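You operate a simulated robot arm through the tools that you are given. There is no shell and no other tool. Be economical: measure what you need, move in short steps, check, and stop when the job is done.

Carry out the task below with a simulated two-armed robot. There is one attempt and no reset: what you move stays moved.

TASK
Clip the copper thermostat bulb to the cooling plate and set the knob by the cold card.
Fine: swing the red clip open, bulb on its bed, clip back over it.

Only the result counts: the job must be done as asked and must still hold three seconds after the hand-in. Knocking over, shifting, dropping, spilling or breaking anything else fails it.

THE ROBOT
Two 7-joint arms with two-finger parallel grippers on one trunk, on a base that drives. Base frame: it is fixed to the floor where the robot stands at the start and does not move with it; the origin is under the middle of the robot, x ahead of it, y to its left, z up; the surface under the hand at the start is at about z = 800. Units: mm, degrees, N and s.
The left shoulder is at the start at [50, 165, 1030], the right one opposite. With the tool pointing down near the work surface each hand reaches from about 240 to 700 mm from the robot's upright axis, wherever it stands, measured 20 degrees to its own side. Places, roughly: bulb bed [800, 200, 800]; cold card [1000, 300, 1100]; cold setting knob [800, 0, 900]; red bulb clip [800, 200, 900]. Payload 3.91 kg a hand.
The TCP of each hand is the grasp point between the finger pads, 30 mm short of the fingertips. In the tool frame z runs along the fingers and y along their closing line. The gripper opens to 110 mm. The fingers are 20 mm wide and 10 mm thick; the gripper's body (48 by 112 mm) begins 55 mm behind the TCP.
Orientation is that of the tool frame in the base frame, as a unit quaternion [w, x, y, z]. With the fingers straight down and closing along the base's y, the tool's x points along the base's -x, its y along +y and its z along -z.

THE INTERFACE
- The arms move only by the tool step_arm. It takes "left_steps", "right_steps" or both (then of equal length, played together; a hand with none holds still); each is a list that holds one entry, the list of rows, each a list of 7 numbers: the shift along the base's x, y, z in units of 250 mm (1.0 is 250 mm), then the turn, a rotation vector about the base's x, y, z in units of 45 degrees (1.0 is 45 degrees), then the opening in per cent of the stroke, from 0 (shut) to 100 (fully open). In form: [[[tx, ty, tz, rx, ry, rz, claw], ...]]. A call has 1 to 8 rows; each row is the pose to reach, as a shift and turn from the pose commanded when the call began. A call with a number of a shift or a turn outside -1 to 1 is refused whole. A row lasts 0.2 s, in which the tool goes at most 50 mm and 8.6 degrees; a call with a longer step from one row to the next is refused whole, and so is a gripper value outside its range. Where a pose cannot be reached the arm comes as near as it can. A force on the tool above 40 N (or 10 N above the force at the start of the call, whichever is more), or a blocked arm, ends the call early, and 0.2 s more pass. Each finger travels about 45 mm/s and halts on what it meets, pressing with about 42 N; the grip force reading is that of the motor and also rises with nothing between the fingers. The clock runs only during rows and for 0.2 s after the last one: add rows that repeat a pose to give the fingers time. The reply holds the time, the measured pose of the TCP, the force on the tool along the base axes, the opening and the grip force, in the units named above and with some noise, with the torque about the TCP (base axes, N m) and any sound that the robot's microphone picked up.
- Cameras (640 x 400 px; columns grow to the right, rows downward): "scene" is now at [119.7, 27.2, 1231]; the picture's right is [0.28, -0.96, 0.00], its down [-0.26, -0.07, -0.96] and it looks along [0.93, 0.27, -0.27] (base axes); focal length 272 px, centre (320, 200). "left" rides on the left gripper at [72, -17, -103] in its tool frame; the picture's right is [0.23, 0.97, 0.00], its down [-0.76, 0.18, -0.62] and it looks along [-0.61, 0.14, 0.78] (tool axes); focal length 222 px, centre (320, 200). "right" rides on the right gripper at [72, 17, -103] in its tool frame; the picture's right is [-0.23, 0.97, 0.00], its down [-0.76, -0.18, -0.62] and it looks along [-0.61, -0.14, 0.78] (tool axes); focal length 222 px, centre (320, 200).
- get_image(camera): a new picture of that camera. It takes no simulated time.
- move_column(by): slides the trunk up (or, below 0, down) by that many mm; the arms and the scene camera ride with it, the base frame stays. It gives what a move gives, with no picture.
- drive_base(legs): drives the robot by 1 to 6 legs, each [ahead, left, turn to the left] in mm, mm and degrees, along the robot's own axes; the way and the turn of a leg run together, so that a leg with both is an arc; at most 1500 mm and 180 degrees a leg. The arms and the cameras ride along, it lands a little off, and it stops where it bumps. It gives what a move gives.
- pan_tilt(pan, tilt): turns the head with the scene camera to pan (to the left, within 80 degrees either way) and tilt (down, from -29 to 69), counted from straight ahead of the robot. It gives what a move gives.
- probe_pixels(camera, pixels): there is no depth. For up to 12 entries [column, row, z] of the newest picture of that camera ("zoom" is the newest enlarged one), the place [x, y] in the base frame at which the ray of that pixel passes the height z, good to about 3 mm. It takes no simulated time.
- zoom(camera, box): a new picture of the part [left, top, right, bottom] of that camera's present view, enlarged. It takes no simulated time.
- hand_in(): hands the job in; it is judged then, once.

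Keep the steps short. Do not move on a guess: measure, check each grasp and each placing, and mend mistakes. In all there are 80 turns and 70 pictures (those below and enlarged ones count). Leave the grippers open and the arms clear of the work at the hand-in unless told otherwise, and finish with a single line.

The tools are called after "Call:" as a command line: name --argument value ..., lists and objects as JSON in quotes. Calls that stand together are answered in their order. step_arm: Moves the arms, as the interface text tells. Its arguments: {"type":"object","properties":{"left_steps":{"type":"array"},"right_steps":{"type":"array"}},"required":[]} The other tools are called the same way: move_column (by) slides the trunk up or down; drive_base (legs) drives the base; pan_tilt (pan, tilt) turns the head that bears the scene camera; get_image (camera) takes a picture; probe_pixels (camera, pixels) gives the place at which the rays of pixels pass given heights; zoom (camera, box) takes an enlarged picture of a part of a camera's view; hand_in () hands the job in.

At the start:

```text
clock: 0.0
left_ee_pos: [467.2, 353.5, 1124.6]
left_ee_rot: [0.0, 0.0, 1.0, -0.001]
left_force: [0.4, 0.0, 0.1]
left_torque: [-0.03, -0.01, -0.04]
left_grip_width: 110.0
left_grip_force: 0.0
right_ee_pos: [472.7, -100.1, 1105.6]
right_ee_rot: [0.0, 0.001, 1.0, 0.0]
right_force: [-0.1, 0.8, -0.8]
right_torque: [0.0, -0.02, -0.01]
right_grip_width: 109.9
right_grip_force: 0.0
trunk travel left (down, up): [-250.0, 253.0]
robot x, y, heading: [3.1, -0.3, -0.0]
head pan, tilt: [16.1, 15.6]
```

scene: 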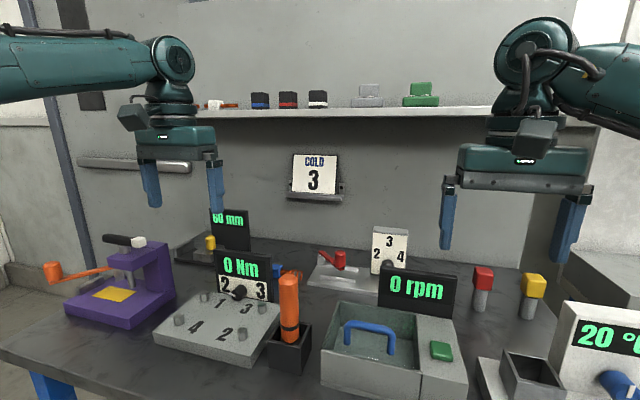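
right: 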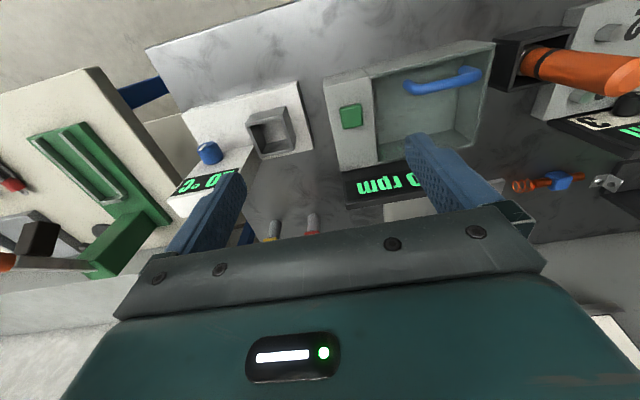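
left: 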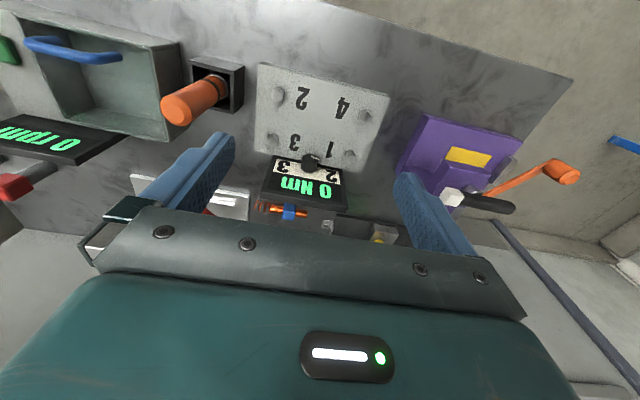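

The card reads COLD 3. The red clip is near (335,258) and a 2-3-4 dial near (390,250). I'll zoom in on the work area.

Call:
zoom --camera "scene" --box '[260, 210, 460, 335]'

Call:
zoom --camera "left" --box '[120, 140, 400, 260]'

Call:
zoom --camera "right" --box '[340, 140, 640, 260]'

```text
3.20 times, centred on (360, 272) of scene
```

zoom: 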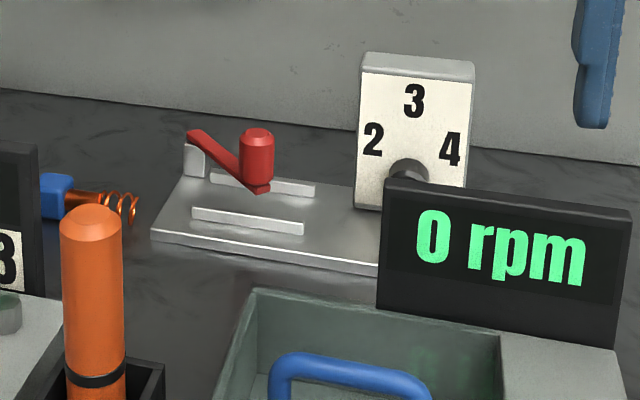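

```text
2.29 times, centred on (260, 200) of left
```

zoom: 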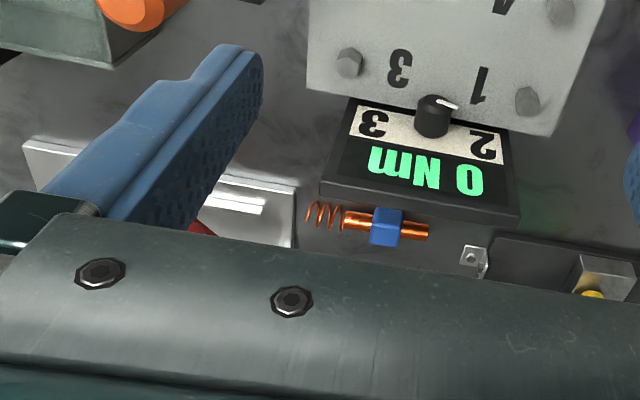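

```text
2.13 times, centred on (490, 200) of right
```

zoom: 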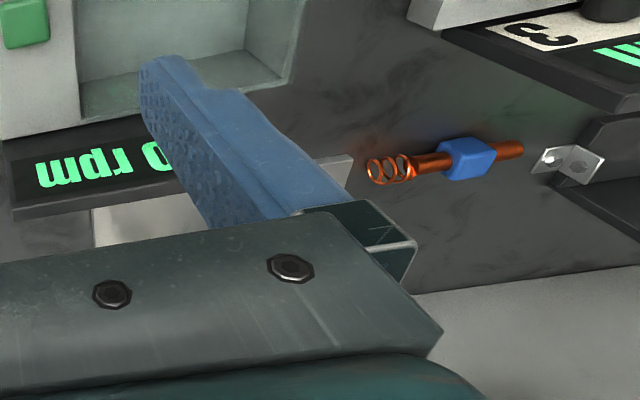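

The bulb is copper with a blue grip. It lies left of the plate and behind the Nm display. The plate has two rails, with the red lever across them. I'll measure these.

Call:
probe_pixels --camera "scene" --pixels '[[306.9, 282, 810], [317.8, 261, 810], [378, 292.3, 810], [320.3, 275.1, 820], [354.7, 279.8, 820], [325.6, 263.3, 820], [358.4, 268.9, 820], [319.4, 251.7, 840], [341.9, 268.9, 840], [340.3, 250.8, 870], [388, 262, 860], [390, 241, 880]]'

Call:
probe_pixels --camera "left" --pixels '[[289.3, 211.8, 815], [270, 208.3, 815], [307.3, 214, 815], [254.6, 206.5, 810], [289.3, 211.8, 830], [307.3, 214, 830]]'

Call:
pan_tilt --pan 15 --tilt 35

```text
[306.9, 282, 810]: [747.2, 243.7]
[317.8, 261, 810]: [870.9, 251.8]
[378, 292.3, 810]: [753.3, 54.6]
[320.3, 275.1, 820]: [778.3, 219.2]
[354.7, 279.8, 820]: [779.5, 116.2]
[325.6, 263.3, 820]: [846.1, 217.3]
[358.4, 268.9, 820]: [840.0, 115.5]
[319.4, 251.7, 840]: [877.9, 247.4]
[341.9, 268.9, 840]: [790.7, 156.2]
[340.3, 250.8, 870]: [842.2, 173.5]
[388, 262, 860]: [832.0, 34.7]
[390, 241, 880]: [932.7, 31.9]
```

```text
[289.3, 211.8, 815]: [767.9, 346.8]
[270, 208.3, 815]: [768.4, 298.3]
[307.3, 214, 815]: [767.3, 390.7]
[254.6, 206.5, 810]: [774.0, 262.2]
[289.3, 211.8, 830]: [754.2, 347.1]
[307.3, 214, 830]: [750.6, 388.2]
```

```text
clock: 0.8
left_ee_pos: [465.3, 353.9, 1124.9]
left_ee_rot: [0.0, 0.0, 1.0, -0.001]
left_force: [0.8, -0.1, -0.3]
left_torque: [-0.03, 0.0, 0.01]
left_grip_width: 110.1
left_grip_force: 0.0
right_ee_pos: [472.3, -100.3, 1106.2]
right_ee_rot: [0.0, 0.0, 1.0, 0.0]
right_force: [0.7, 0.4, 0.1]
right_torque: [0.03, -0.01, -0.03]
right_grip_width: 109.9
right_grip_force: 0.1
trunk travel left (down, up): [-250.0, 253.0]
robot x, y, heading: [0.9, -0.9, 0.1]
head pan, tilt: [15.0, 35.0]
```

Measured so far: the plate spans x 747-871, the rails are at x≈778 and 843 (y 116-219), and the bulb's grip is near (768,347). I'll take a new scene view with the head tilted further down.

Call:
get_image --camera "scene"

```text
63 pictures are left
```

scene: 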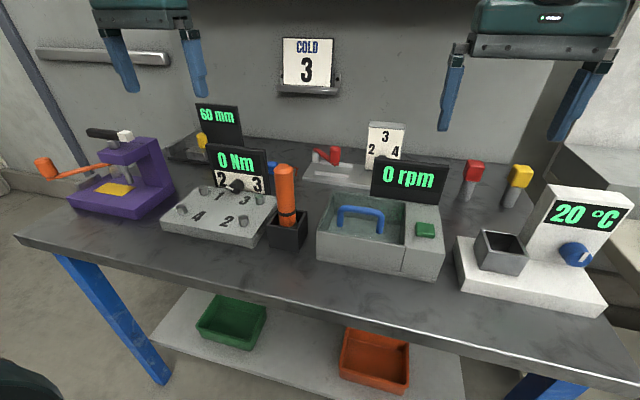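

I'll measure the table's front edge to see how far the base can drive.

Call:
probe_pixels --camera "scene" --pixels '[[20, 240, 800], [200, 285, 800], [400, 328, 800], [560, 362, 800], [285, 168, 950], [440, 165, 900], [236, 152, 900], [402, 155, 880], [302, 90, 1100]]'

Call:
zoom --camera "scene" --box '[180, 90, 480, 278]'

```text
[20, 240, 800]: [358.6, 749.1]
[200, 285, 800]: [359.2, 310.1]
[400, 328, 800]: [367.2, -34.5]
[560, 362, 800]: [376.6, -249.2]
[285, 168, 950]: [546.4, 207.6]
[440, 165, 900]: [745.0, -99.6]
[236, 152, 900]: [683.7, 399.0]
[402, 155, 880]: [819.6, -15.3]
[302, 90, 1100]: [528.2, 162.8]
```

```text
2.13 times, centred on (330, 184) of scene
```

zoom: 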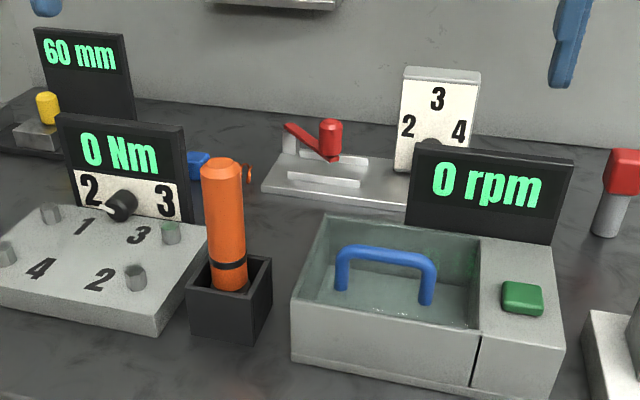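

The table edge is at x≈360. The targets are 830 mm out, beyond reach, so I'll drive ahead 170 mm.

Call:
drive_base --legs '[[170, 0, 0]]'

Call:
pan_tilt --pan 12 --tilt 38

Call:
get_image --camera "scene"

Call:
get_image --camera "left"

Call:
get_image --camera "right"

```text
clock: 2.5
left_ee_pos: [618.1, 354.5, 1126.7]
left_ee_rot: [0.001, -0.001, 1.0, -0.002]
left_force: [0.6, -0.4, -0.3]
left_torque: [-0.01, 0.02, 0.0]
left_grip_width: 110.2
left_grip_force: 0.1
right_ee_pos: [624.8, -99.0, 1107.0]
right_ee_rot: [0.001, -0.001, 1.0, 0.0]
right_force: [1.0, -0.6, 0.6]
right_torque: [-0.04, 0.0, 0.01]
right_grip_width: 110.1
right_grip_force: 0.2
trunk travel left (down, up): [-250.0, 253.0]
robot x, y, heading: [153.6, 0.8, 0.1]
head pan, tilt: [15.0, 35.0]
stopped in leg 1: the robot was blocked; the commanded pose is now the measured one
```

```text
clock: 3.1
left_ee_pos: [618.7, 354.1, 1126.5]
left_ee_rot: [0.001, -0.001, 1.0, 0.0]
left_force: [-0.1, 0.5, -0.3]
left_torque: [-0.02, 0.0, 0.0]
left_grip_width: 110.2
left_grip_force: 0.1
right_ee_pos: [624.6, -99.6, 1106.7]
right_ee_rot: [0.001, -0.001, 1.0, 0.001]
right_force: [0.2, 0.2, 0.0]
right_torque: [-0.03, -0.02, -0.03]
right_grip_width: 109.7
right_grip_force: 0.0
trunk travel left (down, up): [-250.0, 253.0]
robot x, y, heading: [151.1, -1.7, 0.2]
head pan, tilt: [12.0, 38.0]
```

```text
61 pictures are left
```

scene: 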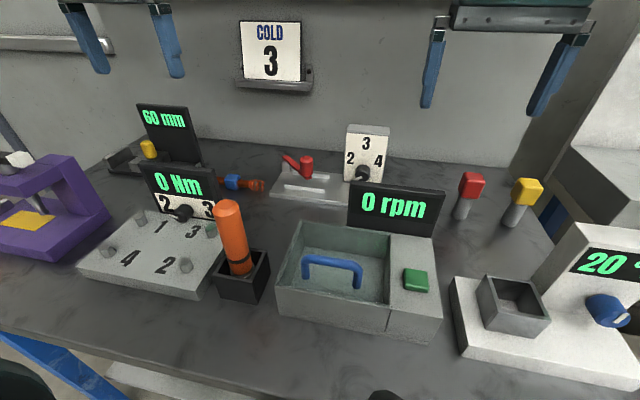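

```text
60 pictures are left
```

left: 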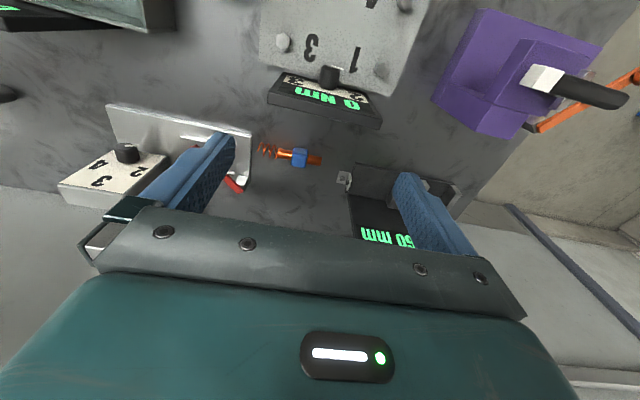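

```text
59 pictures are left
```

right: 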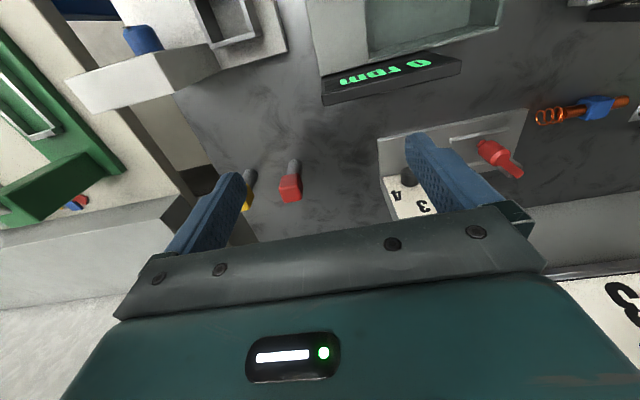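

The drive stopped at x≈152, probably against the table, but the scene looks undisturbed. From this spot the reach is about right. I'll zoom in for precise measurements.

Call:
zoom --camera "scene" --box '[200, 110, 420, 248]'

Call:
zoom --camera "left" --box '[50, 80, 370, 280]'

Call:
zoom --camera "right" --box '[360, 60, 640, 235]'

```text
2.90 times, centred on (310, 179) of scene
```

zoom: 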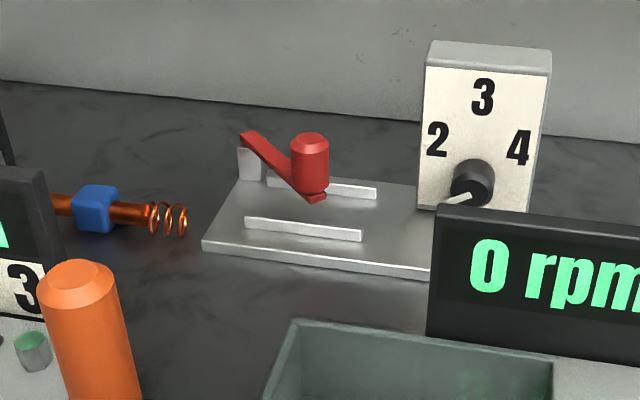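

```text
2.00 times, centred on (210, 180) of left
```

zoom: 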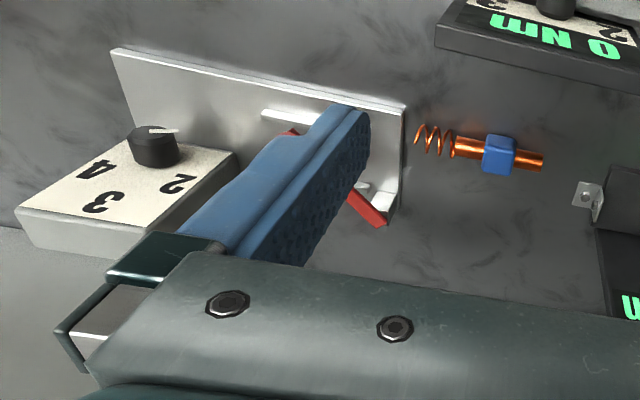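

```text
2.29 times, centred on (500, 148) of right
```

zoom: 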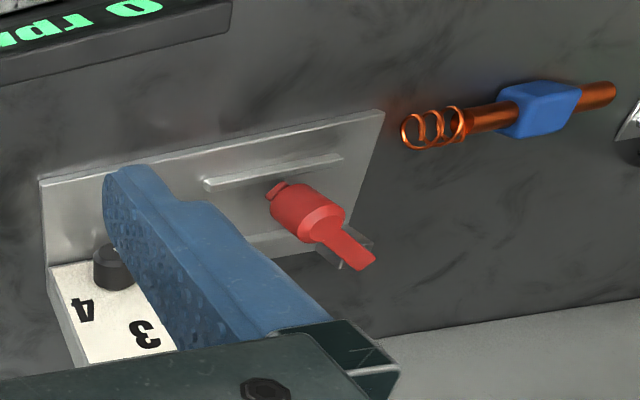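

Now I'll triangulate the bulb, clip and knob between the cameras.

Call:
probe_pixels --camera "scene" --pixels '[[233, 182.1, 810], [233, 182.1, 830], [306.2, 158.4, 850], [306.2, 158.4, 880], [285.2, 158.4, 840], [285.2, 158.4, 860], [362.3, 174.9, 840], [362.3, 174.9, 860], [362.3, 174.9, 880], [307.5, 180, 820], [286, 187.5, 815], [329, 177, 815]]'

Call:
probe_pixels --camera "right" --pixels '[[596.2, 107.3, 810], [596.2, 107.3, 830], [502.2, 158, 850], [502.2, 158, 880], [519.7, 173.7, 840], [519.7, 173.7, 860], [410.3, 177.2, 840], [410.3, 177.2, 860], [480.3, 145.3, 830], [480.3, 145.3, 850]]'

Call:
probe_pixels --camera "left" --pixels '[[299, 167.5, 810], [299, 167.5, 830], [125, 147, 840], [125, 147, 860], [277, 165.5, 815], [321, 170, 815], [239, 196, 850], [239, 196, 830]]'

```text
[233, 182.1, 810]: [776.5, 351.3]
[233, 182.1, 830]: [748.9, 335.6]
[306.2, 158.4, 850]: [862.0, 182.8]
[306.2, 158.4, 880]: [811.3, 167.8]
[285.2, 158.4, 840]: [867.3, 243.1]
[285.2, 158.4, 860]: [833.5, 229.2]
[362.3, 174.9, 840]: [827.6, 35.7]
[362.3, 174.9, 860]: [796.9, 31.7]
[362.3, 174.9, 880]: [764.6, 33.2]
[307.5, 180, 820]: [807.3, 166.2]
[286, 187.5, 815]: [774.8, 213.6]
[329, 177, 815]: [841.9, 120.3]
```

```text
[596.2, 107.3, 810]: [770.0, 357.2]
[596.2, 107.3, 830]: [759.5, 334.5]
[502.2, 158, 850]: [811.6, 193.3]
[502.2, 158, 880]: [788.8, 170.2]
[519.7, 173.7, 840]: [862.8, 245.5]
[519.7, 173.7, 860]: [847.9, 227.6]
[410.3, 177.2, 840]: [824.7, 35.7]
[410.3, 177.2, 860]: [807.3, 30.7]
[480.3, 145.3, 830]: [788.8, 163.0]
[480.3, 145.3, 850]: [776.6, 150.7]
```

```text
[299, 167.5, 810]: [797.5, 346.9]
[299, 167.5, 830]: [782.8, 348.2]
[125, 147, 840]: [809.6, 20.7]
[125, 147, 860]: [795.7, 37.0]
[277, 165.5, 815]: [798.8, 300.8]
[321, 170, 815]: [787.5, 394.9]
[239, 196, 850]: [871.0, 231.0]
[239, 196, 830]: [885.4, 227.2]
```

Triangulation puts the bulb's grip at (769,348,815) and the knob near (820,36,845). The clip's post is at (865,244,840) and its red handle stands at about (795,165), top z≈885. I'll move the left hand above the plate for a closer look at the clip.

Call:
step_arm --left_steps '[[[0.09, -0.126, -0.08, 0, 0, 0, 100], [0.18, -0.252, -0.16, 0, 0, 0, 100], [0.27, -0.378, -0.24, 0, 0, 0, 100], [0.36, -0.504, -0.32, 0, 0, 0, 100], [0.46, -0.63, -0.4, 0, 0, 0, 100], [0.54, -0.74, -0.45, 0, 0, 0, 100]]]'

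Call:
get_image --camera "left"

```text
clock: 4.5
left_ee_pos: [693.1, 217.1, 1009.1]
left_ee_rot: [0.002, -0.002, 1.0, -0.001]
left_force: [0.6, 0.1, -0.6]
left_torque: [0.01, -0.03, -0.03]
left_grip_width: 109.9
left_grip_force: 0.0
left hand out of reach, approached as far as the arm can: row 4, 5, 6
right_ee_pos: [622.6, -98.6, 1107.1]
right_ee_rot: [0.001, -0.001, 1.0, 0.001]
right_force: [-0.5, 0.0, 0.3]
right_torque: [-0.03, -0.02, -0.03]
right_grip_width: 109.9
right_grip_force: 0.0
trunk travel left (down, up): [-250.0, 253.0]
robot x, y, heading: [151.4, -1.4, 0.2]
head pan, tilt: [12.0, 38.0]
```

```text
55 pictures are left
```

left: 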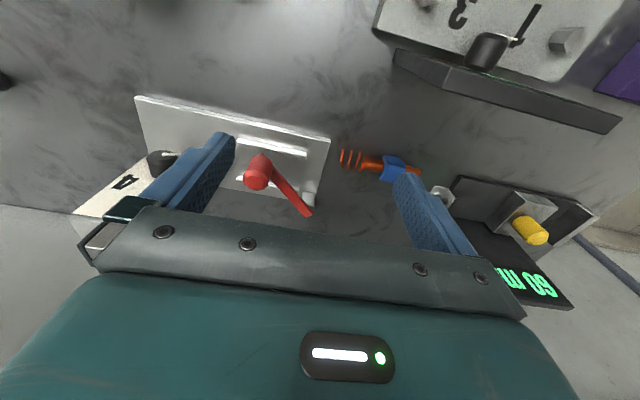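

At this height I can't reach past x≈693, but I can see the clip from here at (275,180). I'll zoom in on it.

Call:
zoom --camera "left" --box '[190, 110, 440, 266]'

```text
2.56 times, centred on (315, 188) of left
```

zoom: 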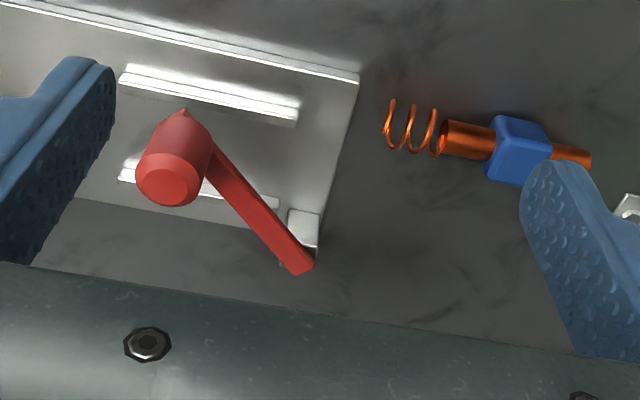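

The lever pivots on the post at the plate's back-left corner and carries an upright handle at its free end. I'll probe the handle and bulb from this view.

Call:
probe_pixels --camera "zoom" --pixels '[[168, 187, 870], [168, 187, 885], [168, 187, 895], [183, 112, 835], [300, 265, 845], [302, 215, 835], [350, 78, 810], [520, 155, 815], [443, 140, 812], [592, 160, 812], [210, 95, 817], [230, 195, 817]]'

Call:
move_column --by 60

Call:
zoom --camera "scene" --box '[210, 110, 410, 235]'

```text
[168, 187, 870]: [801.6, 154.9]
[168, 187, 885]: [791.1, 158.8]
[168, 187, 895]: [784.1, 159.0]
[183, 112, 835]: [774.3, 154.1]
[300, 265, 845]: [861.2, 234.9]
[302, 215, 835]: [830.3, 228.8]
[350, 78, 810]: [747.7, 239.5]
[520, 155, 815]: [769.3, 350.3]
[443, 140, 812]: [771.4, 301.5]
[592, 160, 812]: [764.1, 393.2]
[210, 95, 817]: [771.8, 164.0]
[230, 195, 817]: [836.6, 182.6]
```

```text
clock: 5.5
left_ee_pos: [693.5, 216.5, 1069.0]
left_ee_rot: [0.001, -0.001, 1.0, -0.001]
left_force: [0.1, 0.1, -0.3]
left_torque: [0.0, 0.0, 0.02]
left_grip_width: 109.9
left_grip_force: 0.1
right_ee_pos: [624.9, -97.9, 1166.6]
right_ee_rot: [0.0, -0.001, 1.0, 0.001]
right_force: [-0.5, -0.4, 0.5]
right_torque: [-0.01, 0.01, 0.0]
right_grip_width: 109.6
right_grip_force: 0.0
trunk travel left (down, up): [-310.0, 193.0]
robot x, y, heading: [155.5, -1.4, 0.0]
head pan, tilt: [12.0, 38.0]
```

```text
3.20 times, centred on (310, 172) of scene
```

zoom: 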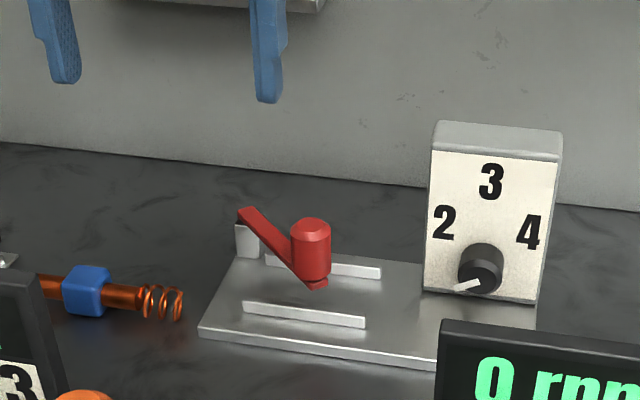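

The scene view is better now. The knob's pointer sits low-left and must turn clockwise to 3 at the top. I'll triangulate again with this view.

Call:
probe_pixels --camera "zoom" --pixels '[[311, 229, 880], [311, 229, 885], [311, 229, 890], [316, 285, 835], [245, 213, 850], [482, 275, 840], [482, 275, 850], [480, 262, 850], [86, 292, 815], [304, 315, 815], [322, 265, 815], [491, 125, 900]]'

```text
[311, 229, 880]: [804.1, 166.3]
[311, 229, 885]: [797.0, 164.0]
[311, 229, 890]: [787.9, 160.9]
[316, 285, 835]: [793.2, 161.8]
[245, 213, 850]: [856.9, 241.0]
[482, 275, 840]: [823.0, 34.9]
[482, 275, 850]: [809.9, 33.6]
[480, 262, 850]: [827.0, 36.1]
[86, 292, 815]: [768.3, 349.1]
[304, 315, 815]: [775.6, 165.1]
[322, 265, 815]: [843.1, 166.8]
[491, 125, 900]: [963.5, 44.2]
```

The handle's axis is near (791,162) with its top at z≈887. I'll first lower the left hand and check where the commands land.

Call:
step_arm --left_steps '[[[0, 0, -0.15, 0, 0, 0, 100], [0, -0.1, -0.3, 0, 0, 0, 100], [0, -0.218, -0.45, 0, 0, 0, 100]]]'

```text
clock: 6.3
left_ee_pos: [672.9, 182.0, 957.1]
left_ee_rot: [0.001, 0.0, 1.0, -0.002]
left_force: [0.6, -0.8, -1.3]
left_torque: [-0.02, 0.0, 0.02]
left_grip_width: 110.3
left_grip_force: 0.1
left hand out of reach, approached as far as the arm can: row 2, 3
right_ee_pos: [624.0, -99.8, 1166.3]
right_ee_rot: [0.0, -0.001, 1.0, 0.001]
right_force: [0.9, 0.3, -0.1]
right_torque: [0.01, 0.01, -0.01]
right_grip_width: 110.1
right_grip_force: 0.2
trunk travel left (down, up): [-310.0, 193.0]
robot x, y, heading: [152.2, 3.2, 0.2]
head pan, tilt: [12.0, 38.0]
```

That is shorter reach than I expected. The long wrist sits above the shoulder, so a higher trunk should help. I'll raise it 100 mm, then lower the hand again with x pulled in slightly.

Call:
move_column --by 100

Call:
step_arm --left_steps '[[[-0.1, 0, -0.1, 0, 0, 0, 100], [-0.1, 0, -0.25, 0, 0, 0, 100], [-0.1, 0, -0.4, 0, 0, 0, 100], [-0.1, 0, -0.55, 0, 0, 0, 100]]]'

```text
clock: 7.7
left_ee_pos: [671.9, 182.9, 1058.4]
left_ee_rot: [0.002, 0.0, 1.0, -0.002]
left_force: [-0.1, -0.5, 0.3]
left_torque: [0.04, 0.03, 0.02]
left_grip_width: 109.9
left_grip_force: 0.0
right_ee_pos: [623.8, -99.0, 1265.7]
right_ee_rot: [0.001, 0.0, 1.0, 0.0]
right_force: [-0.3, 0.8, -0.3]
right_torque: [-0.03, 0.03, 0.0]
right_grip_width: 110.1
right_grip_force: 0.0
trunk travel left (down, up): [-410.0, 93.0]
robot x, y, heading: [150.8, 3.9, 0.3]
head pan, tilt: [12.0, 38.0]
```

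```text
clock: 8.7
left_ee_pos: [628.3, 200.2, 935.5]
left_ee_rot: [0.002, 0.0, 1.0, -0.003]
left_force: [0.7, 0.9, 0.1]
left_torque: [-0.02, -0.03, 0.0]
left_grip_width: 109.5
left_grip_force: 0.0
left hand out of reach, approached as far as the arm can: row 3, 4
right_ee_pos: [624.1, -98.8, 1266.5]
right_ee_rot: [0.001, 0.0, 1.0, 0.001]
right_force: [1.0, 0.8, -0.3]
right_torque: [-0.04, 0.02, 0.05]
right_grip_width: 109.7
right_grip_force: 0.0
trunk travel left (down, up): [-410.0, 93.0]
robot x, y, heading: [152.8, 0.9, 0.1]
head pan, tilt: [12.0, 38.0]
```

Lowering actually reduced the reach, and the errors run toward +y. That suggests a joint limit on the inner side rather than arm length. I'll lift the hand and swing it outward before trying again.

Call:
step_arm --left_steps '[[[-0.05, 0.1, 0.12, 0, 0, 0, 100], [-0.1, 0.22, 0.24, 0, 0, 0, 100], [-0.15, 0.34, 0.36, 0, 0, 0, 100], [-0.15, 0.45, 0.5, 0, 0, 0, 100], [-0.15, 0.55, 0.65, 0, 0, 0, 100], [-0.15, 0.6, 0.8, 0, 0, 0, 100]]]'

Call:
move_column --by -160

Call:
step_arm --left_steps '[[[0.18, 0, 0, 0, 0, 0, 100], [0.36, 0, 0, 0, 0, 0, 100], [0.54, 0, 0, 0, 0, 0, 100], [0.72, 0, 0, 0, 0, 0, 100], [0.8, 0, 0, 0, 0, 0, 100]]]'

```text
clock: 10.1
left_ee_pos: [592.1, 350.9, 1139.5]
left_ee_rot: [0.002, -0.001, 1.0, -0.002]
left_force: [0.5, 0.7, -0.2]
left_torque: [0.02, 0.0, 0.01]
left_grip_width: 110.0
left_grip_force: 0.0
right_ee_pos: [623.7, -100.0, 1266.2]
right_ee_rot: [0.0, -0.001, 1.0, 0.002]
right_force: [-0.7, 0.9, -0.4]
right_torque: [-0.02, 0.01, 0.0]
right_grip_width: 110.0
right_grip_force: 0.1
trunk travel left (down, up): [-410.0, 93.0]
robot x, y, heading: [153.2, 1.0, -0.0]
head pan, tilt: [12.0, 38.0]
```

```text
clock: 11.9
left_ee_pos: [591.8, 350.3, 979.6]
left_ee_rot: [0.002, -0.001, 1.0, -0.002]
left_force: [-0.2, -0.5, 0.6]
left_torque: [0.0, 0.01, -0.02]
left_grip_width: 110.1
left_grip_force: 0.1
right_ee_pos: [623.7, -98.6, 1106.9]
right_ee_rot: [0.001, -0.001, 1.0, 0.001]
right_force: [0.0, 0.8, 0.3]
right_torque: [0.0, 0.04, 0.03]
right_grip_width: 109.9
right_grip_force: 0.1
trunk travel left (down, up): [-250.0, 253.0]
robot x, y, heading: [146.9, 2.1, 0.1]
head pan, tilt: [12.0, 38.0]
```

```text
clock: 13.1
left_ee_pos: [750.3, 353.6, 975.4]
left_ee_rot: [0.001, -0.001, 1.0, -0.001]
left_force: [0.5, 0.3, -0.5]
left_torque: [0.02, 0.0, 0.03]
left_grip_width: 109.7
left_grip_force: 0.1
left hand out of reach, approached as far as the arm can: row 4, 5
right_ee_pos: [624.8, -99.0, 1106.6]
right_ee_rot: [0.0, -0.001, 1.0, 0.0]
right_force: [0.1, -0.7, 0.5]
right_torque: [-0.01, -0.01, 0.0]
right_grip_width: 110.2
right_grip_force: 0.1
trunk travel left (down, up): [-250.0, 253.0]
robot x, y, heading: [152.1, -1.8, 0.1]
head pan, tilt: [12.0, 38.0]
```

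Reach is much better out to the side: 695 mm at 30°. Turning the robot about 20° to the right swings the left shoulder forward and puts the work in that sector. First I'll pull the hand back, then back off, turn and creep forward again.

Call:
step_arm --left_steps '[[[-0.15, 0, 0.1, 0, 0, 0, 100], [-0.3, 0, 0.2, 0, 0, 0, 100], [-0.45, 0, 0.2, 0, 0, 0, 100]]]'

Call:
drive_base --legs '[[-50, 0, 0], [0, 0, -20], [38, 14, 0]]'

```text
clock: 13.9
left_ee_pos: [636.1, 353.6, 1026.6]
left_ee_rot: [0.002, -0.001, 1.0, -0.002]
left_force: [0.0, 0.0, -0.1]
left_torque: [-0.01, 0.0, 0.0]
left_grip_width: 109.9
left_grip_force: 0.0
right_ee_pos: [623.4, -99.6, 1106.7]
right_ee_rot: [0.001, -0.001, 1.0, 0.001]
right_force: [-0.1, -0.3, -0.4]
right_torque: [-0.01, -0.01, -0.01]
right_grip_width: 110.0
right_grip_force: 0.0
trunk travel left (down, up): [-250.0, 253.0]
robot x, y, heading: [153.7, -1.2, 0.2]
head pan, tilt: [12.0, 38.0]
```

```text
clock: 16.4
left_ee_pos: [718.5, 169.8, 1026.6]
left_ee_rot: [0.002, 0.171, 0.985, -0.001]
left_force: [-0.6, -0.6, -0.1]
left_torque: [0.01, -0.01, 0.01]
left_grip_width: 110.2
left_grip_force: 0.1
right_ee_pos: [555.5, -251.8, 1106.8]
right_ee_rot: [0.002, 0.17, 0.985, -0.001]
right_force: [-0.4, 1.3, 0.4]
right_torque: [-0.02, 0.03, 0.01]
right_grip_width: 109.8
right_grip_force: 0.1
trunk travel left (down, up): [-250.0, 253.0]
robot x, y, heading: [141.4, -1.6, -19.7]
head pan, tilt: [12.0, 38.0]
```

The turn worked without a bump, and the robot is now at heading -19.7°. Next I'll move the left hand over the handle at z≈940 and look.

Call:
step_arm --left_steps '[[[0.1, 0, -0.12, 0, 0, 0, 100], [0.2, -0.02, -0.24, 0, 0, 0, 100], [0.29, -0.032, -0.36, 0, 0, 0, 100]]]'

Call:
get_image --camera "left"

Call:
pan_tilt --pan 30 --tilt 36

Call:
get_image --camera "scene"

```text
clock: 17.2
left_ee_pos: [790.7, 161.8, 936.8]
left_ee_rot: [0.001, 0.17, 0.985, -0.001]
left_force: [-0.8, -1.1, 0.3]
left_torque: [0.02, 0.0, 0.04]
left_grip_width: 110.2
left_grip_force: 0.2
right_ee_pos: [554.4, -251.1, 1105.8]
right_ee_rot: [0.002, 0.17, 0.985, 0.001]
right_force: [0.6, 0.4, -0.8]
right_torque: [0.0, 0.02, -0.01]
right_grip_width: 110.2
right_grip_force: 0.0
trunk travel left (down, up): [-250.0, 253.0]
robot x, y, heading: [145.2, -0.7, -19.6]
head pan, tilt: [12.0, 38.0]
```

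```text
52 pictures are left
```

left: 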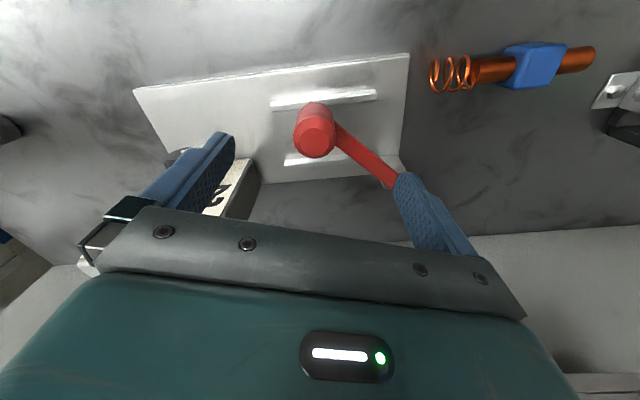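

```text
clock: 18.0
left_ee_pos: [790.5, 161.4, 936.9]
left_ee_rot: [0.001, 0.17, 0.985, -0.002]
left_force: [0.4, 0.0, 0.2]
left_torque: [0.01, 0.0, 0.0]
left_grip_width: 109.9
left_grip_force: 0.0
right_ee_pos: [554.8, -252.7, 1107.6]
right_ee_rot: [0.001, 0.17, 0.985, 0.0]
right_force: [0.0, -0.6, -1.3]
right_torque: [-0.01, 0.01, 0.01]
right_grip_width: 109.9
right_grip_force: 0.2
trunk travel left (down, up): [-250.0, 253.0]
robot x, y, heading: [142.4, -0.3, -19.6]
head pan, tilt: [30.0, 36.0]
```

```text
51 pictures are left
```

scene: 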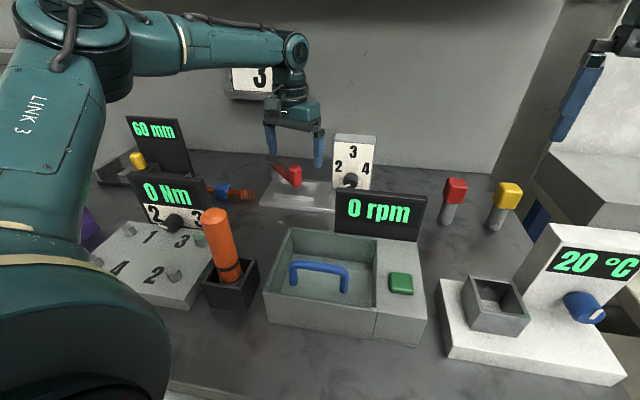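

I'll probe the handle and the lever's pivot end again in this closer view.

Call:
probe_pixels --camera "left" --pixels '[[315, 139, 880], [315, 139, 887], [392, 183, 840], [392, 183, 850], [344, 130, 840], [315, 105, 840]]'

Call:
zoom --camera "scene" --box '[200, 110, 400, 235]'

```text
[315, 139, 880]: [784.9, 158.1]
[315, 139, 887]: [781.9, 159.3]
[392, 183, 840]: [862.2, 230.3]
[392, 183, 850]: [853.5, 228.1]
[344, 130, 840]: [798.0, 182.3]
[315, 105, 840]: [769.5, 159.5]
```

```text
3.20 times, centred on (300, 172) of scene
```

zoom: 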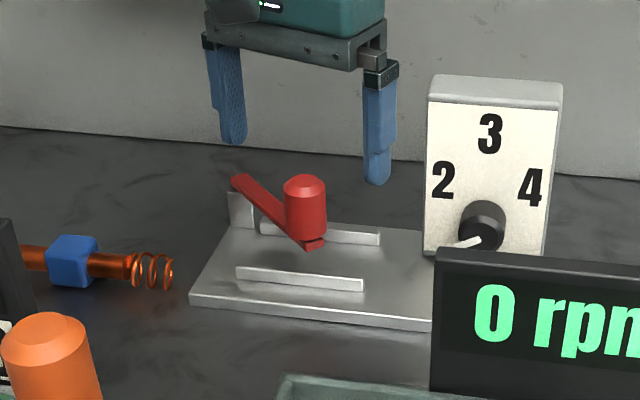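

The handle is at about (787,160) and the lever top at about 848. I'll descend to TCP z 880 so the fingertips stay above the lever, then close on the handle.

Call:
step_arm --left_steps '[[[-0.014, -0.006, -0.12, 0, 0, 0, 100], [-0.014, -0.006, -0.226, 0, 0, 0, 100], [-0.014, -0.006, -0.226, 0, 0, 0, 0], [-0.014, -0.006, -0.226, 0, 0, 0, 0], [-0.014, -0.006, -0.226, 0, 0, 0, 0], [-0.014, -0.006, -0.226, 0, 0, 0, 0], [-0.014, -0.006, -0.226, 0, 0, 0, 0]]]'

Call:
get_image --camera "left"

```text
clock: 19.6
left_ee_pos: [784.0, 162.9, 879.4]
left_ee_rot: [-0.003, 0.168, 0.986, 0.0]
left_force: [-18.8, 13.8, -2.1]
left_torque: [1.65, 0.62, 1.87]
left_grip_width: 47.1
left_grip_force: 41.1
right_ee_pos: [552.9, -250.7, 1107.4]
right_ee_rot: [0.002, 0.169, 0.986, 0.0]
right_force: [-0.2, 0.3, 0.9]
right_torque: [0.0, -0.01, 0.01]
right_grip_width: 109.7
right_grip_force: 0.0
trunk travel left (down, up): [-250.0, 253.0]
robot x, y, heading: [141.4, 2.8, -19.6]
head pan, tilt: [30.0, 36.0]
```

```text
49 pictures are left
```

left: 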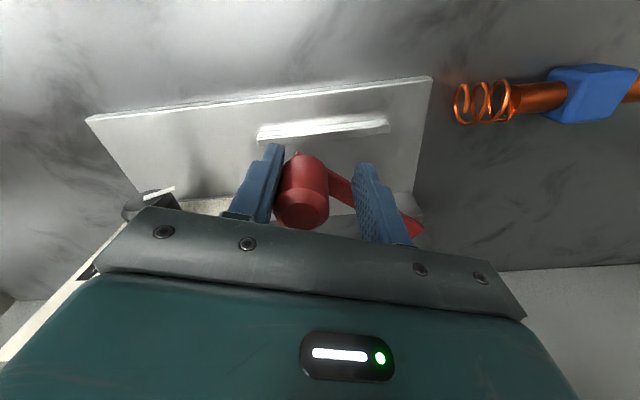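

The opening stopped at 47 mm. The right-hand finger is on the handle, but the left one caught the lever's side. I'll open, rise and turn the hand about 65° so the fingers sit on either side of the lever.

Call:
step_arm --left_steps '[[[0, 0, 0, 0, 0, 0, 100], [0, 0, 0.04, 0, 0, 0, 100], [0, 0, 0.14, 0, 0, 0.16, 100], [0, 0, 0.14, 0, 0, 0.34, 100], [0, 0, 0.14, 0, 0, 0.52, 100], [0, 0, 0.14, 0, 0, 0.7, 100], [0, 0, 0.14, 0, 0, 0.88, 100], [0, 0, 0.14, 0, 0, 1.0, 100]]]'

Call:
step_arm --left_steps '[[[0, 0, 0, 0, 0, 0.15, 100], [0, 0, 0, 0, 0, 0.3, 100], [0, 0, 0, 0, 0, 0.45, 100]]]'

Call:
get_image --camera "left"

Call:
zoom --camera "scene" --box '[200, 110, 400, 235]'

```text
clock: 21.4
left_ee_pos: [787.8, 160.5, 913.8]
left_ee_rot: [0.001, -0.222, 0.975, -0.002]
left_force: [0.6, 0.0, 0.4]
left_torque: [0.0, 0.01, -0.03]
left_grip_width: 109.9
left_grip_force: 0.1
right_ee_pos: [556.1, -250.7, 1106.6]
right_ee_rot: [0.001, 0.171, 0.985, 0.0]
right_force: [0.5, -0.9, -0.3]
right_torque: [-0.01, -0.01, 0.01]
right_grip_width: 110.0
right_grip_force: 0.1
trunk travel left (down, up): [-250.0, 253.0]
robot x, y, heading: [143.4, 3.8, -19.8]
head pan, tilt: [30.0, 36.0]
```

```text
clock: 22.2
left_ee_pos: [787.2, 161.4, 914.5]
left_ee_rot: [0.001, -0.389, 0.921, -0.001]
left_force: [0.0, 0.7, 0.3]
left_torque: [-0.01, 0.0, -0.03]
left_grip_width: 110.0
left_grip_force: 0.1
right_ee_pos: [555.2, -251.4, 1105.9]
right_ee_rot: [0.002, 0.17, 0.985, 0.0]
right_force: [-0.1, 0.4, 0.0]
right_torque: [-0.05, -0.01, 0.03]
right_grip_width: 109.9
right_grip_force: 0.0
trunk travel left (down, up): [-250.0, 253.0]
robot x, y, heading: [144.4, 3.6, -19.6]
head pan, tilt: [30.0, 36.0]
```

```text
48 pictures are left
```

left: 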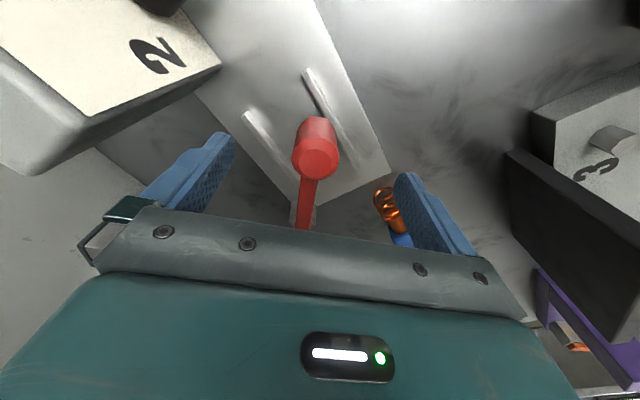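

```text
3.20 times, centred on (300, 172) of scene
```

zoom: 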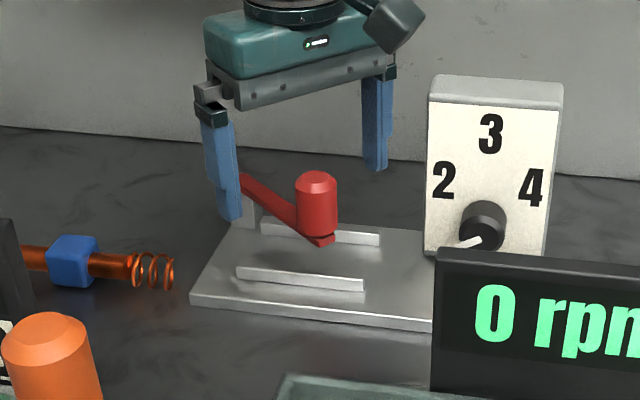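

The lever turned slightly and moves freely. The fingers now straddle it properly, with the handle at (317,157). I'll probe the handle position.

Call:
probe_pixels --camera "left" --pixels '[[317, 157, 887], [317, 120, 845], [304, 225, 845]]'

Call:
probe_pixels --camera "zoom" --pixels '[[316, 181, 887], [243, 180, 850], [322, 240, 840]]'

```text
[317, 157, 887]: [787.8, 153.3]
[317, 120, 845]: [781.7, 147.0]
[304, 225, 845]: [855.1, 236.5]
```

```text
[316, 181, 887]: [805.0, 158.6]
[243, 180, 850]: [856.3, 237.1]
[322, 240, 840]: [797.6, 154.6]
```

The handle is now at about (794,155). I'll descend to z 872 and close across the lever.

Call:
step_arm --left_steps '[[[0.024, -0.02, -0.08, 0, 0, 0, 100], [0.024, -0.02, -0.168, 0, 0, 0, 100], [0.024, -0.02, -0.168, 0, 0, 0, 0], [0.024, -0.02, -0.168, 0, 0, 0, 0], [0.024, -0.02, -0.168, 0, 0, 0, 0], [0.024, -0.02, -0.168, 0, 0, 0, 0], [0.024, -0.02, -0.168, 0, 0, 0, 0]]]'

Call:
get_image --camera "left"

```text
clock: 23.8
left_ee_pos: [791.5, 155.5, 872.5]
left_ee_rot: [0.001, -0.388, 0.921, 0.001]
left_force: [-16.6, 8.7, 0.2]
left_torque: [-0.14, -0.46, 0.1]
left_grip_width: 29.4
left_grip_force: 27.6
right_ee_pos: [553.1, -251.7, 1107.8]
right_ee_rot: [0.002, 0.169, 0.986, 0.0]
right_force: [-0.2, 0.6, -0.3]
right_torque: [0.02, 0.0, -0.01]
right_grip_width: 110.0
right_grip_force: 0.1
trunk travel left (down, up): [-250.0, 253.0]
robot x, y, heading: [141.7, -1.2, -19.4]
head pan, tilt: [30.0, 36.0]
```

```text
46 pictures are left
```

left: 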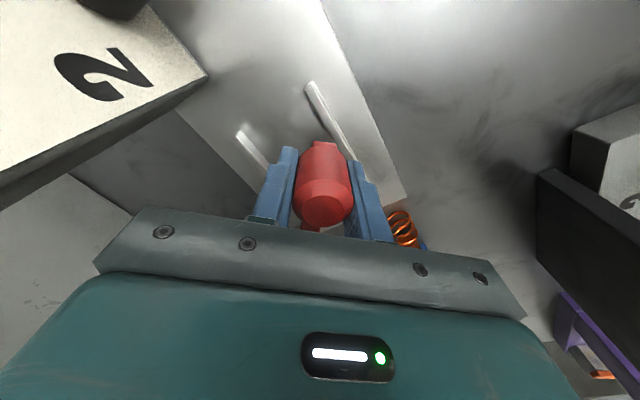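

The handle is gripped at a width of 29 mm. I'll swing it 12° about the pivot at (857,237) toward the front-left and watch the force.

Call:
step_arm --left_steps '[[[-0.033, 0.031, 0, 0, 0, -0.133, 0], [-0.062, 0.064, 0, 0, 0, -0.267, 0]]]'

```text
clock: 24.4
left_ee_pos: [778.8, 169.3, 872.9]
left_ee_rot: [0.002, -0.287, 0.958, -0.001]
left_force: [-4.3, -6.4, -0.6]
left_torque: [0.62, 0.75, -0.14]
left_grip_width: 29.4
left_grip_force: 45.0
right_ee_pos: [554.7, -251.6, 1106.4]
right_ee_rot: [0.001, 0.17, 0.985, 0.0]
right_force: [0.6, 0.3, -1.1]
right_torque: [-0.03, -0.02, 0.01]
right_grip_width: 109.8
right_grip_force: 0.1
trunk travel left (down, up): [-250.0, 253.0]
robot x, y, heading: [145.8, -0.9, -19.8]
head pan, tilt: [30.0, 36.0]
```

It swings with low force, so I'll continue to about 180°.

Call:
step_arm --left_steps '[[[-0.034, 0.048, 0, 0, 0, -0.178, 0], [-0.06, 0.1, 0, 0, 0, -0.356, 0], [-0.079, 0.156, 0, 0, 0, -0.533, 0], [-0.09, 0.213, 0, 0, 0, -0.711, 0], [-0.094, 0.264, 0, 0, 0, -0.867, 0]]]'

Call:
zoom --camera "scene" --box '[180, 110, 380, 235]'

```text
clock: 25.6
left_ee_pos: [756.4, 231.9, 873.4]
left_ee_rot: [0.004, 0.05, 0.999, -0.003]
left_force: [3.7, -25.3, 0.1]
left_torque: [1.49, 0.41, 0.52]
left_grip_width: 29.4
left_grip_force: 44.9
right_ee_pos: [554.7, -254.6, 1105.4]
right_ee_rot: [0.0, 0.171, 0.985, 0.002]
right_force: [-1.1, 0.3, 0.3]
right_torque: [-0.01, 0.01, 0.02]
right_grip_width: 109.9
right_grip_force: 0.0
trunk travel left (down, up): [-250.0, 253.0]
robot x, y, heading: [148.0, 1.4, -19.9]
head pan, tilt: [30.0, 36.0]
```

```text
3.20 times, centred on (280, 172) of scene
```

zoom: 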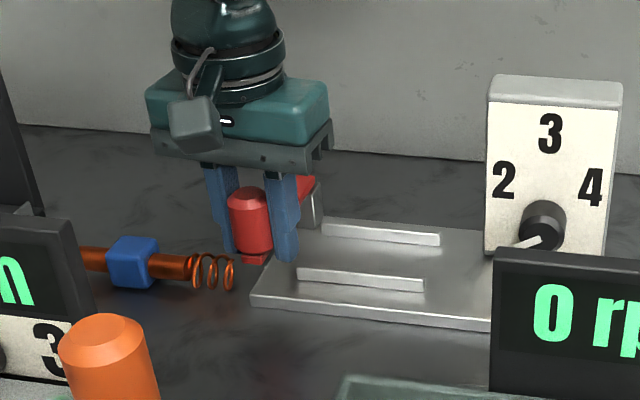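

The clip is open. The 25 N side force suggests its stop has been reached. I'll release and rise.

Call:
step_arm --left_steps '[[[-0.094, 0.25, 0, 0, 0, -0.867, 60], [-0.094, 0.25, 0, 0, 0, -0.867, 60], [-0.094, 0.25, 0, 0, 0, -0.867, 60], [-0.094, 0.25, 0.18, 0, 0, -0.867, 60], [-0.094, 0.25, 0.35, 0, 0, -0.867, 60]]]'

```text
refused: row 1 steps farther than a row can; nothing moved
```

That shift was taken from the pose where the call began, so I mis-stated it. I'll correct it to a near-zero shift.

Call:
step_arm --left_steps '[[[0, -0.01, 0, 0, 0, 0, 60], [0, -0.01, 0, 0, 0, 0, 60], [0, -0.01, 0, 0, 0, 0, 60], [0, -0.01, 0.18, 0, 0, 0, 60], [0, -0.01, 0.35, 0, 0, 0, 60]]]'

Call:
get_image --camera "left"

Call:
zoom --camera "scene" --box '[180, 110, 380, 235]'

```text
clock: 26.8
left_ee_pos: [753.7, 233.3, 960.7]
left_ee_rot: [0.002, 0.047, 0.999, -0.001]
left_force: [0.5, 0.0, -0.6]
left_torque: [0.02, 0.06, 0.01]
left_grip_width: 66.1
left_grip_force: 0.1
right_ee_pos: [553.9, -251.0, 1105.6]
right_ee_rot: [0.002, 0.171, 0.985, 0.0]
right_force: [-0.3, 0.0, 1.2]
right_torque: [0.01, -0.01, 0.0]
right_grip_width: 110.1
right_grip_force: 0.1
trunk travel left (down, up): [-250.0, 253.0]
robot x, y, heading: [144.8, 0.7, -19.5]
head pan, tilt: [30.0, 36.0]
```

```text
44 pictures are left
```

left: 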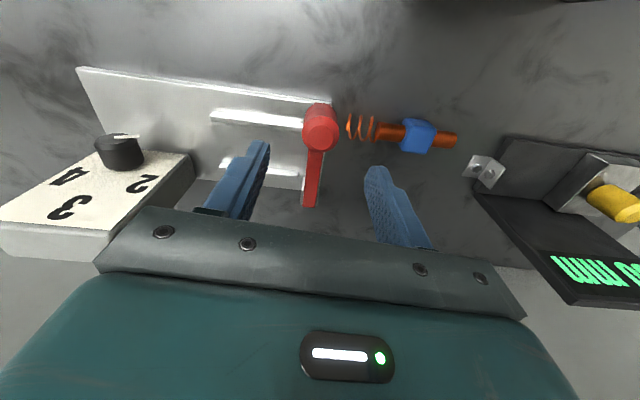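

```text
3.20 times, centred on (280, 172) of scene
```

zoom: 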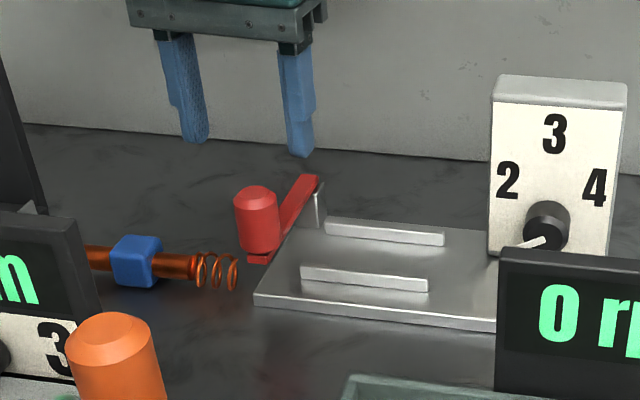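

The clip is clear of the bed. Next is the bulb. I'll move above it at z≈1000 and turn the hand about -85° so the fingers close along x, across the bulb.

Call:
step_arm --left_steps '[[[0, 0.05, 0.08, 0, 0, -0.16, 80], [0.01, 0.13, 0.16, 0, 0, -0.34, 80], [0.02, 0.22, 0.16, 0, 0, -0.52, 80], [0.03, 0.31, 0.16, 0, 0, -0.7, 80], [0.04, 0.4, 0.16, 0, 0, -0.88, 80], [0.056, 0.464, 0.16, 0, 0, -1.0, 80]]]'

Call:
step_arm --left_steps '[[[0, 0, 0, 0, 0, -0.17, 80], [0, 0, 0, 0, 0, -0.34, 80], [0, 0, 0, 0, 0, -0.51, 80], [0, 0, 0, 0, 0, -0.68, 80], [0, 0, 0, 0, 0, -0.85, 80]]]'

Call:
get_image --camera "left"

Call:
get_image --camera "scene"

```text
clock: 28.2
left_ee_pos: [767.6, 350.9, 1002.3]
left_ee_rot: [0.0, 0.427, 0.904, -0.003]
left_force: [0.2, 0.4, 0.1]
left_torque: [0.01, 0.0, 0.02]
left_grip_width: 87.9
left_grip_force: 0.0
right_ee_pos: [555.9, -250.7, 1107.6]
right_ee_rot: [0.001, 0.17, 0.985, 0.001]
right_force: [-0.1, 0.1, -0.5]
right_torque: [0.03, 0.01, -0.01]
right_grip_width: 110.3
right_grip_force: 0.0
trunk travel left (down, up): [-250.0, 253.0]
robot x, y, heading: [140.3, 1.2, -19.7]
head pan, tilt: [30.0, 36.0]
```

```text
clock: 29.4
left_ee_pos: [769.5, 351.9, 1000.4]
left_ee_rot: [0.0, 0.699, 0.715, -0.001]
left_force: [0.1, 0.0, 0.0]
left_torque: [0.02, 0.02, 0.01]
left_grip_width: 87.9
left_grip_force: 0.0
right_ee_pos: [554.8, -252.3, 1106.9]
right_ee_rot: [0.001, 0.171, 0.985, 0.0]
right_force: [0.8, -0.2, 0.3]
right_torque: [-0.02, -0.03, -0.02]
right_grip_width: 110.2
right_grip_force: 0.0
trunk travel left (down, up): [-250.0, 253.0]
robot x, y, heading: [141.5, -0.9, -19.7]
head pan, tilt: [30.0, 36.0]
```

```text
42 pictures are left
```

left: 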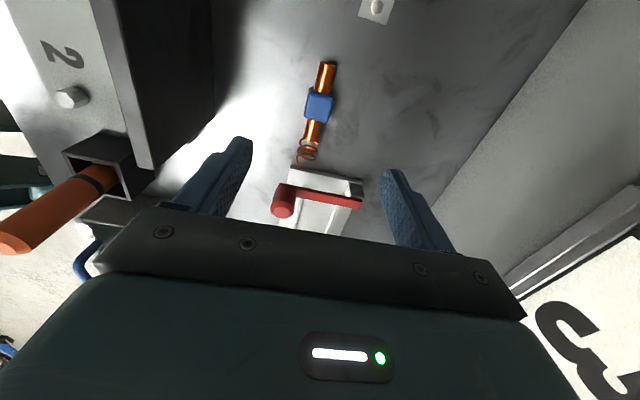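

```text
41 pictures are left
```

scene: 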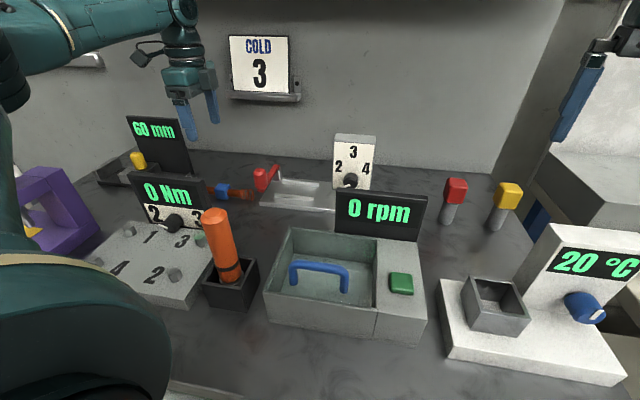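

The bulb is visible at (320,105), with the Nm display's back on the left. I'll probe the display's clearance and the bulb.

Call:
probe_pixels --camera "left" --pixels '[[320, 105, 815], [326, 68, 812], [312, 135, 812], [132, 60, 890], [132, 60, 910], [213, 70, 802], [150, 160, 890], [307, 98, 825], [333, 100, 825], [307, 152, 812]]'

Call:
probe_pixels --camera "scene" --pixels '[[203, 178, 890], [203, 178, 910], [132, 172, 890], [132, 172, 910], [222, 190, 815]]'

```text
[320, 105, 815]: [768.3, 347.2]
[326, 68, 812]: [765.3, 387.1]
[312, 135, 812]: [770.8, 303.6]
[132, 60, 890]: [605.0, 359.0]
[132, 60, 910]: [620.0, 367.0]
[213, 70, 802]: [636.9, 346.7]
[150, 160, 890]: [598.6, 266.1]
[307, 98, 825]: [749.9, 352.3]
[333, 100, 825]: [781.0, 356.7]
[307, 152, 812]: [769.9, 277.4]
```

```text
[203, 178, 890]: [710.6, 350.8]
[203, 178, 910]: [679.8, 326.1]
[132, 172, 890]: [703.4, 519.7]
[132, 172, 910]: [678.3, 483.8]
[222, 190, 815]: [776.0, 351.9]
```

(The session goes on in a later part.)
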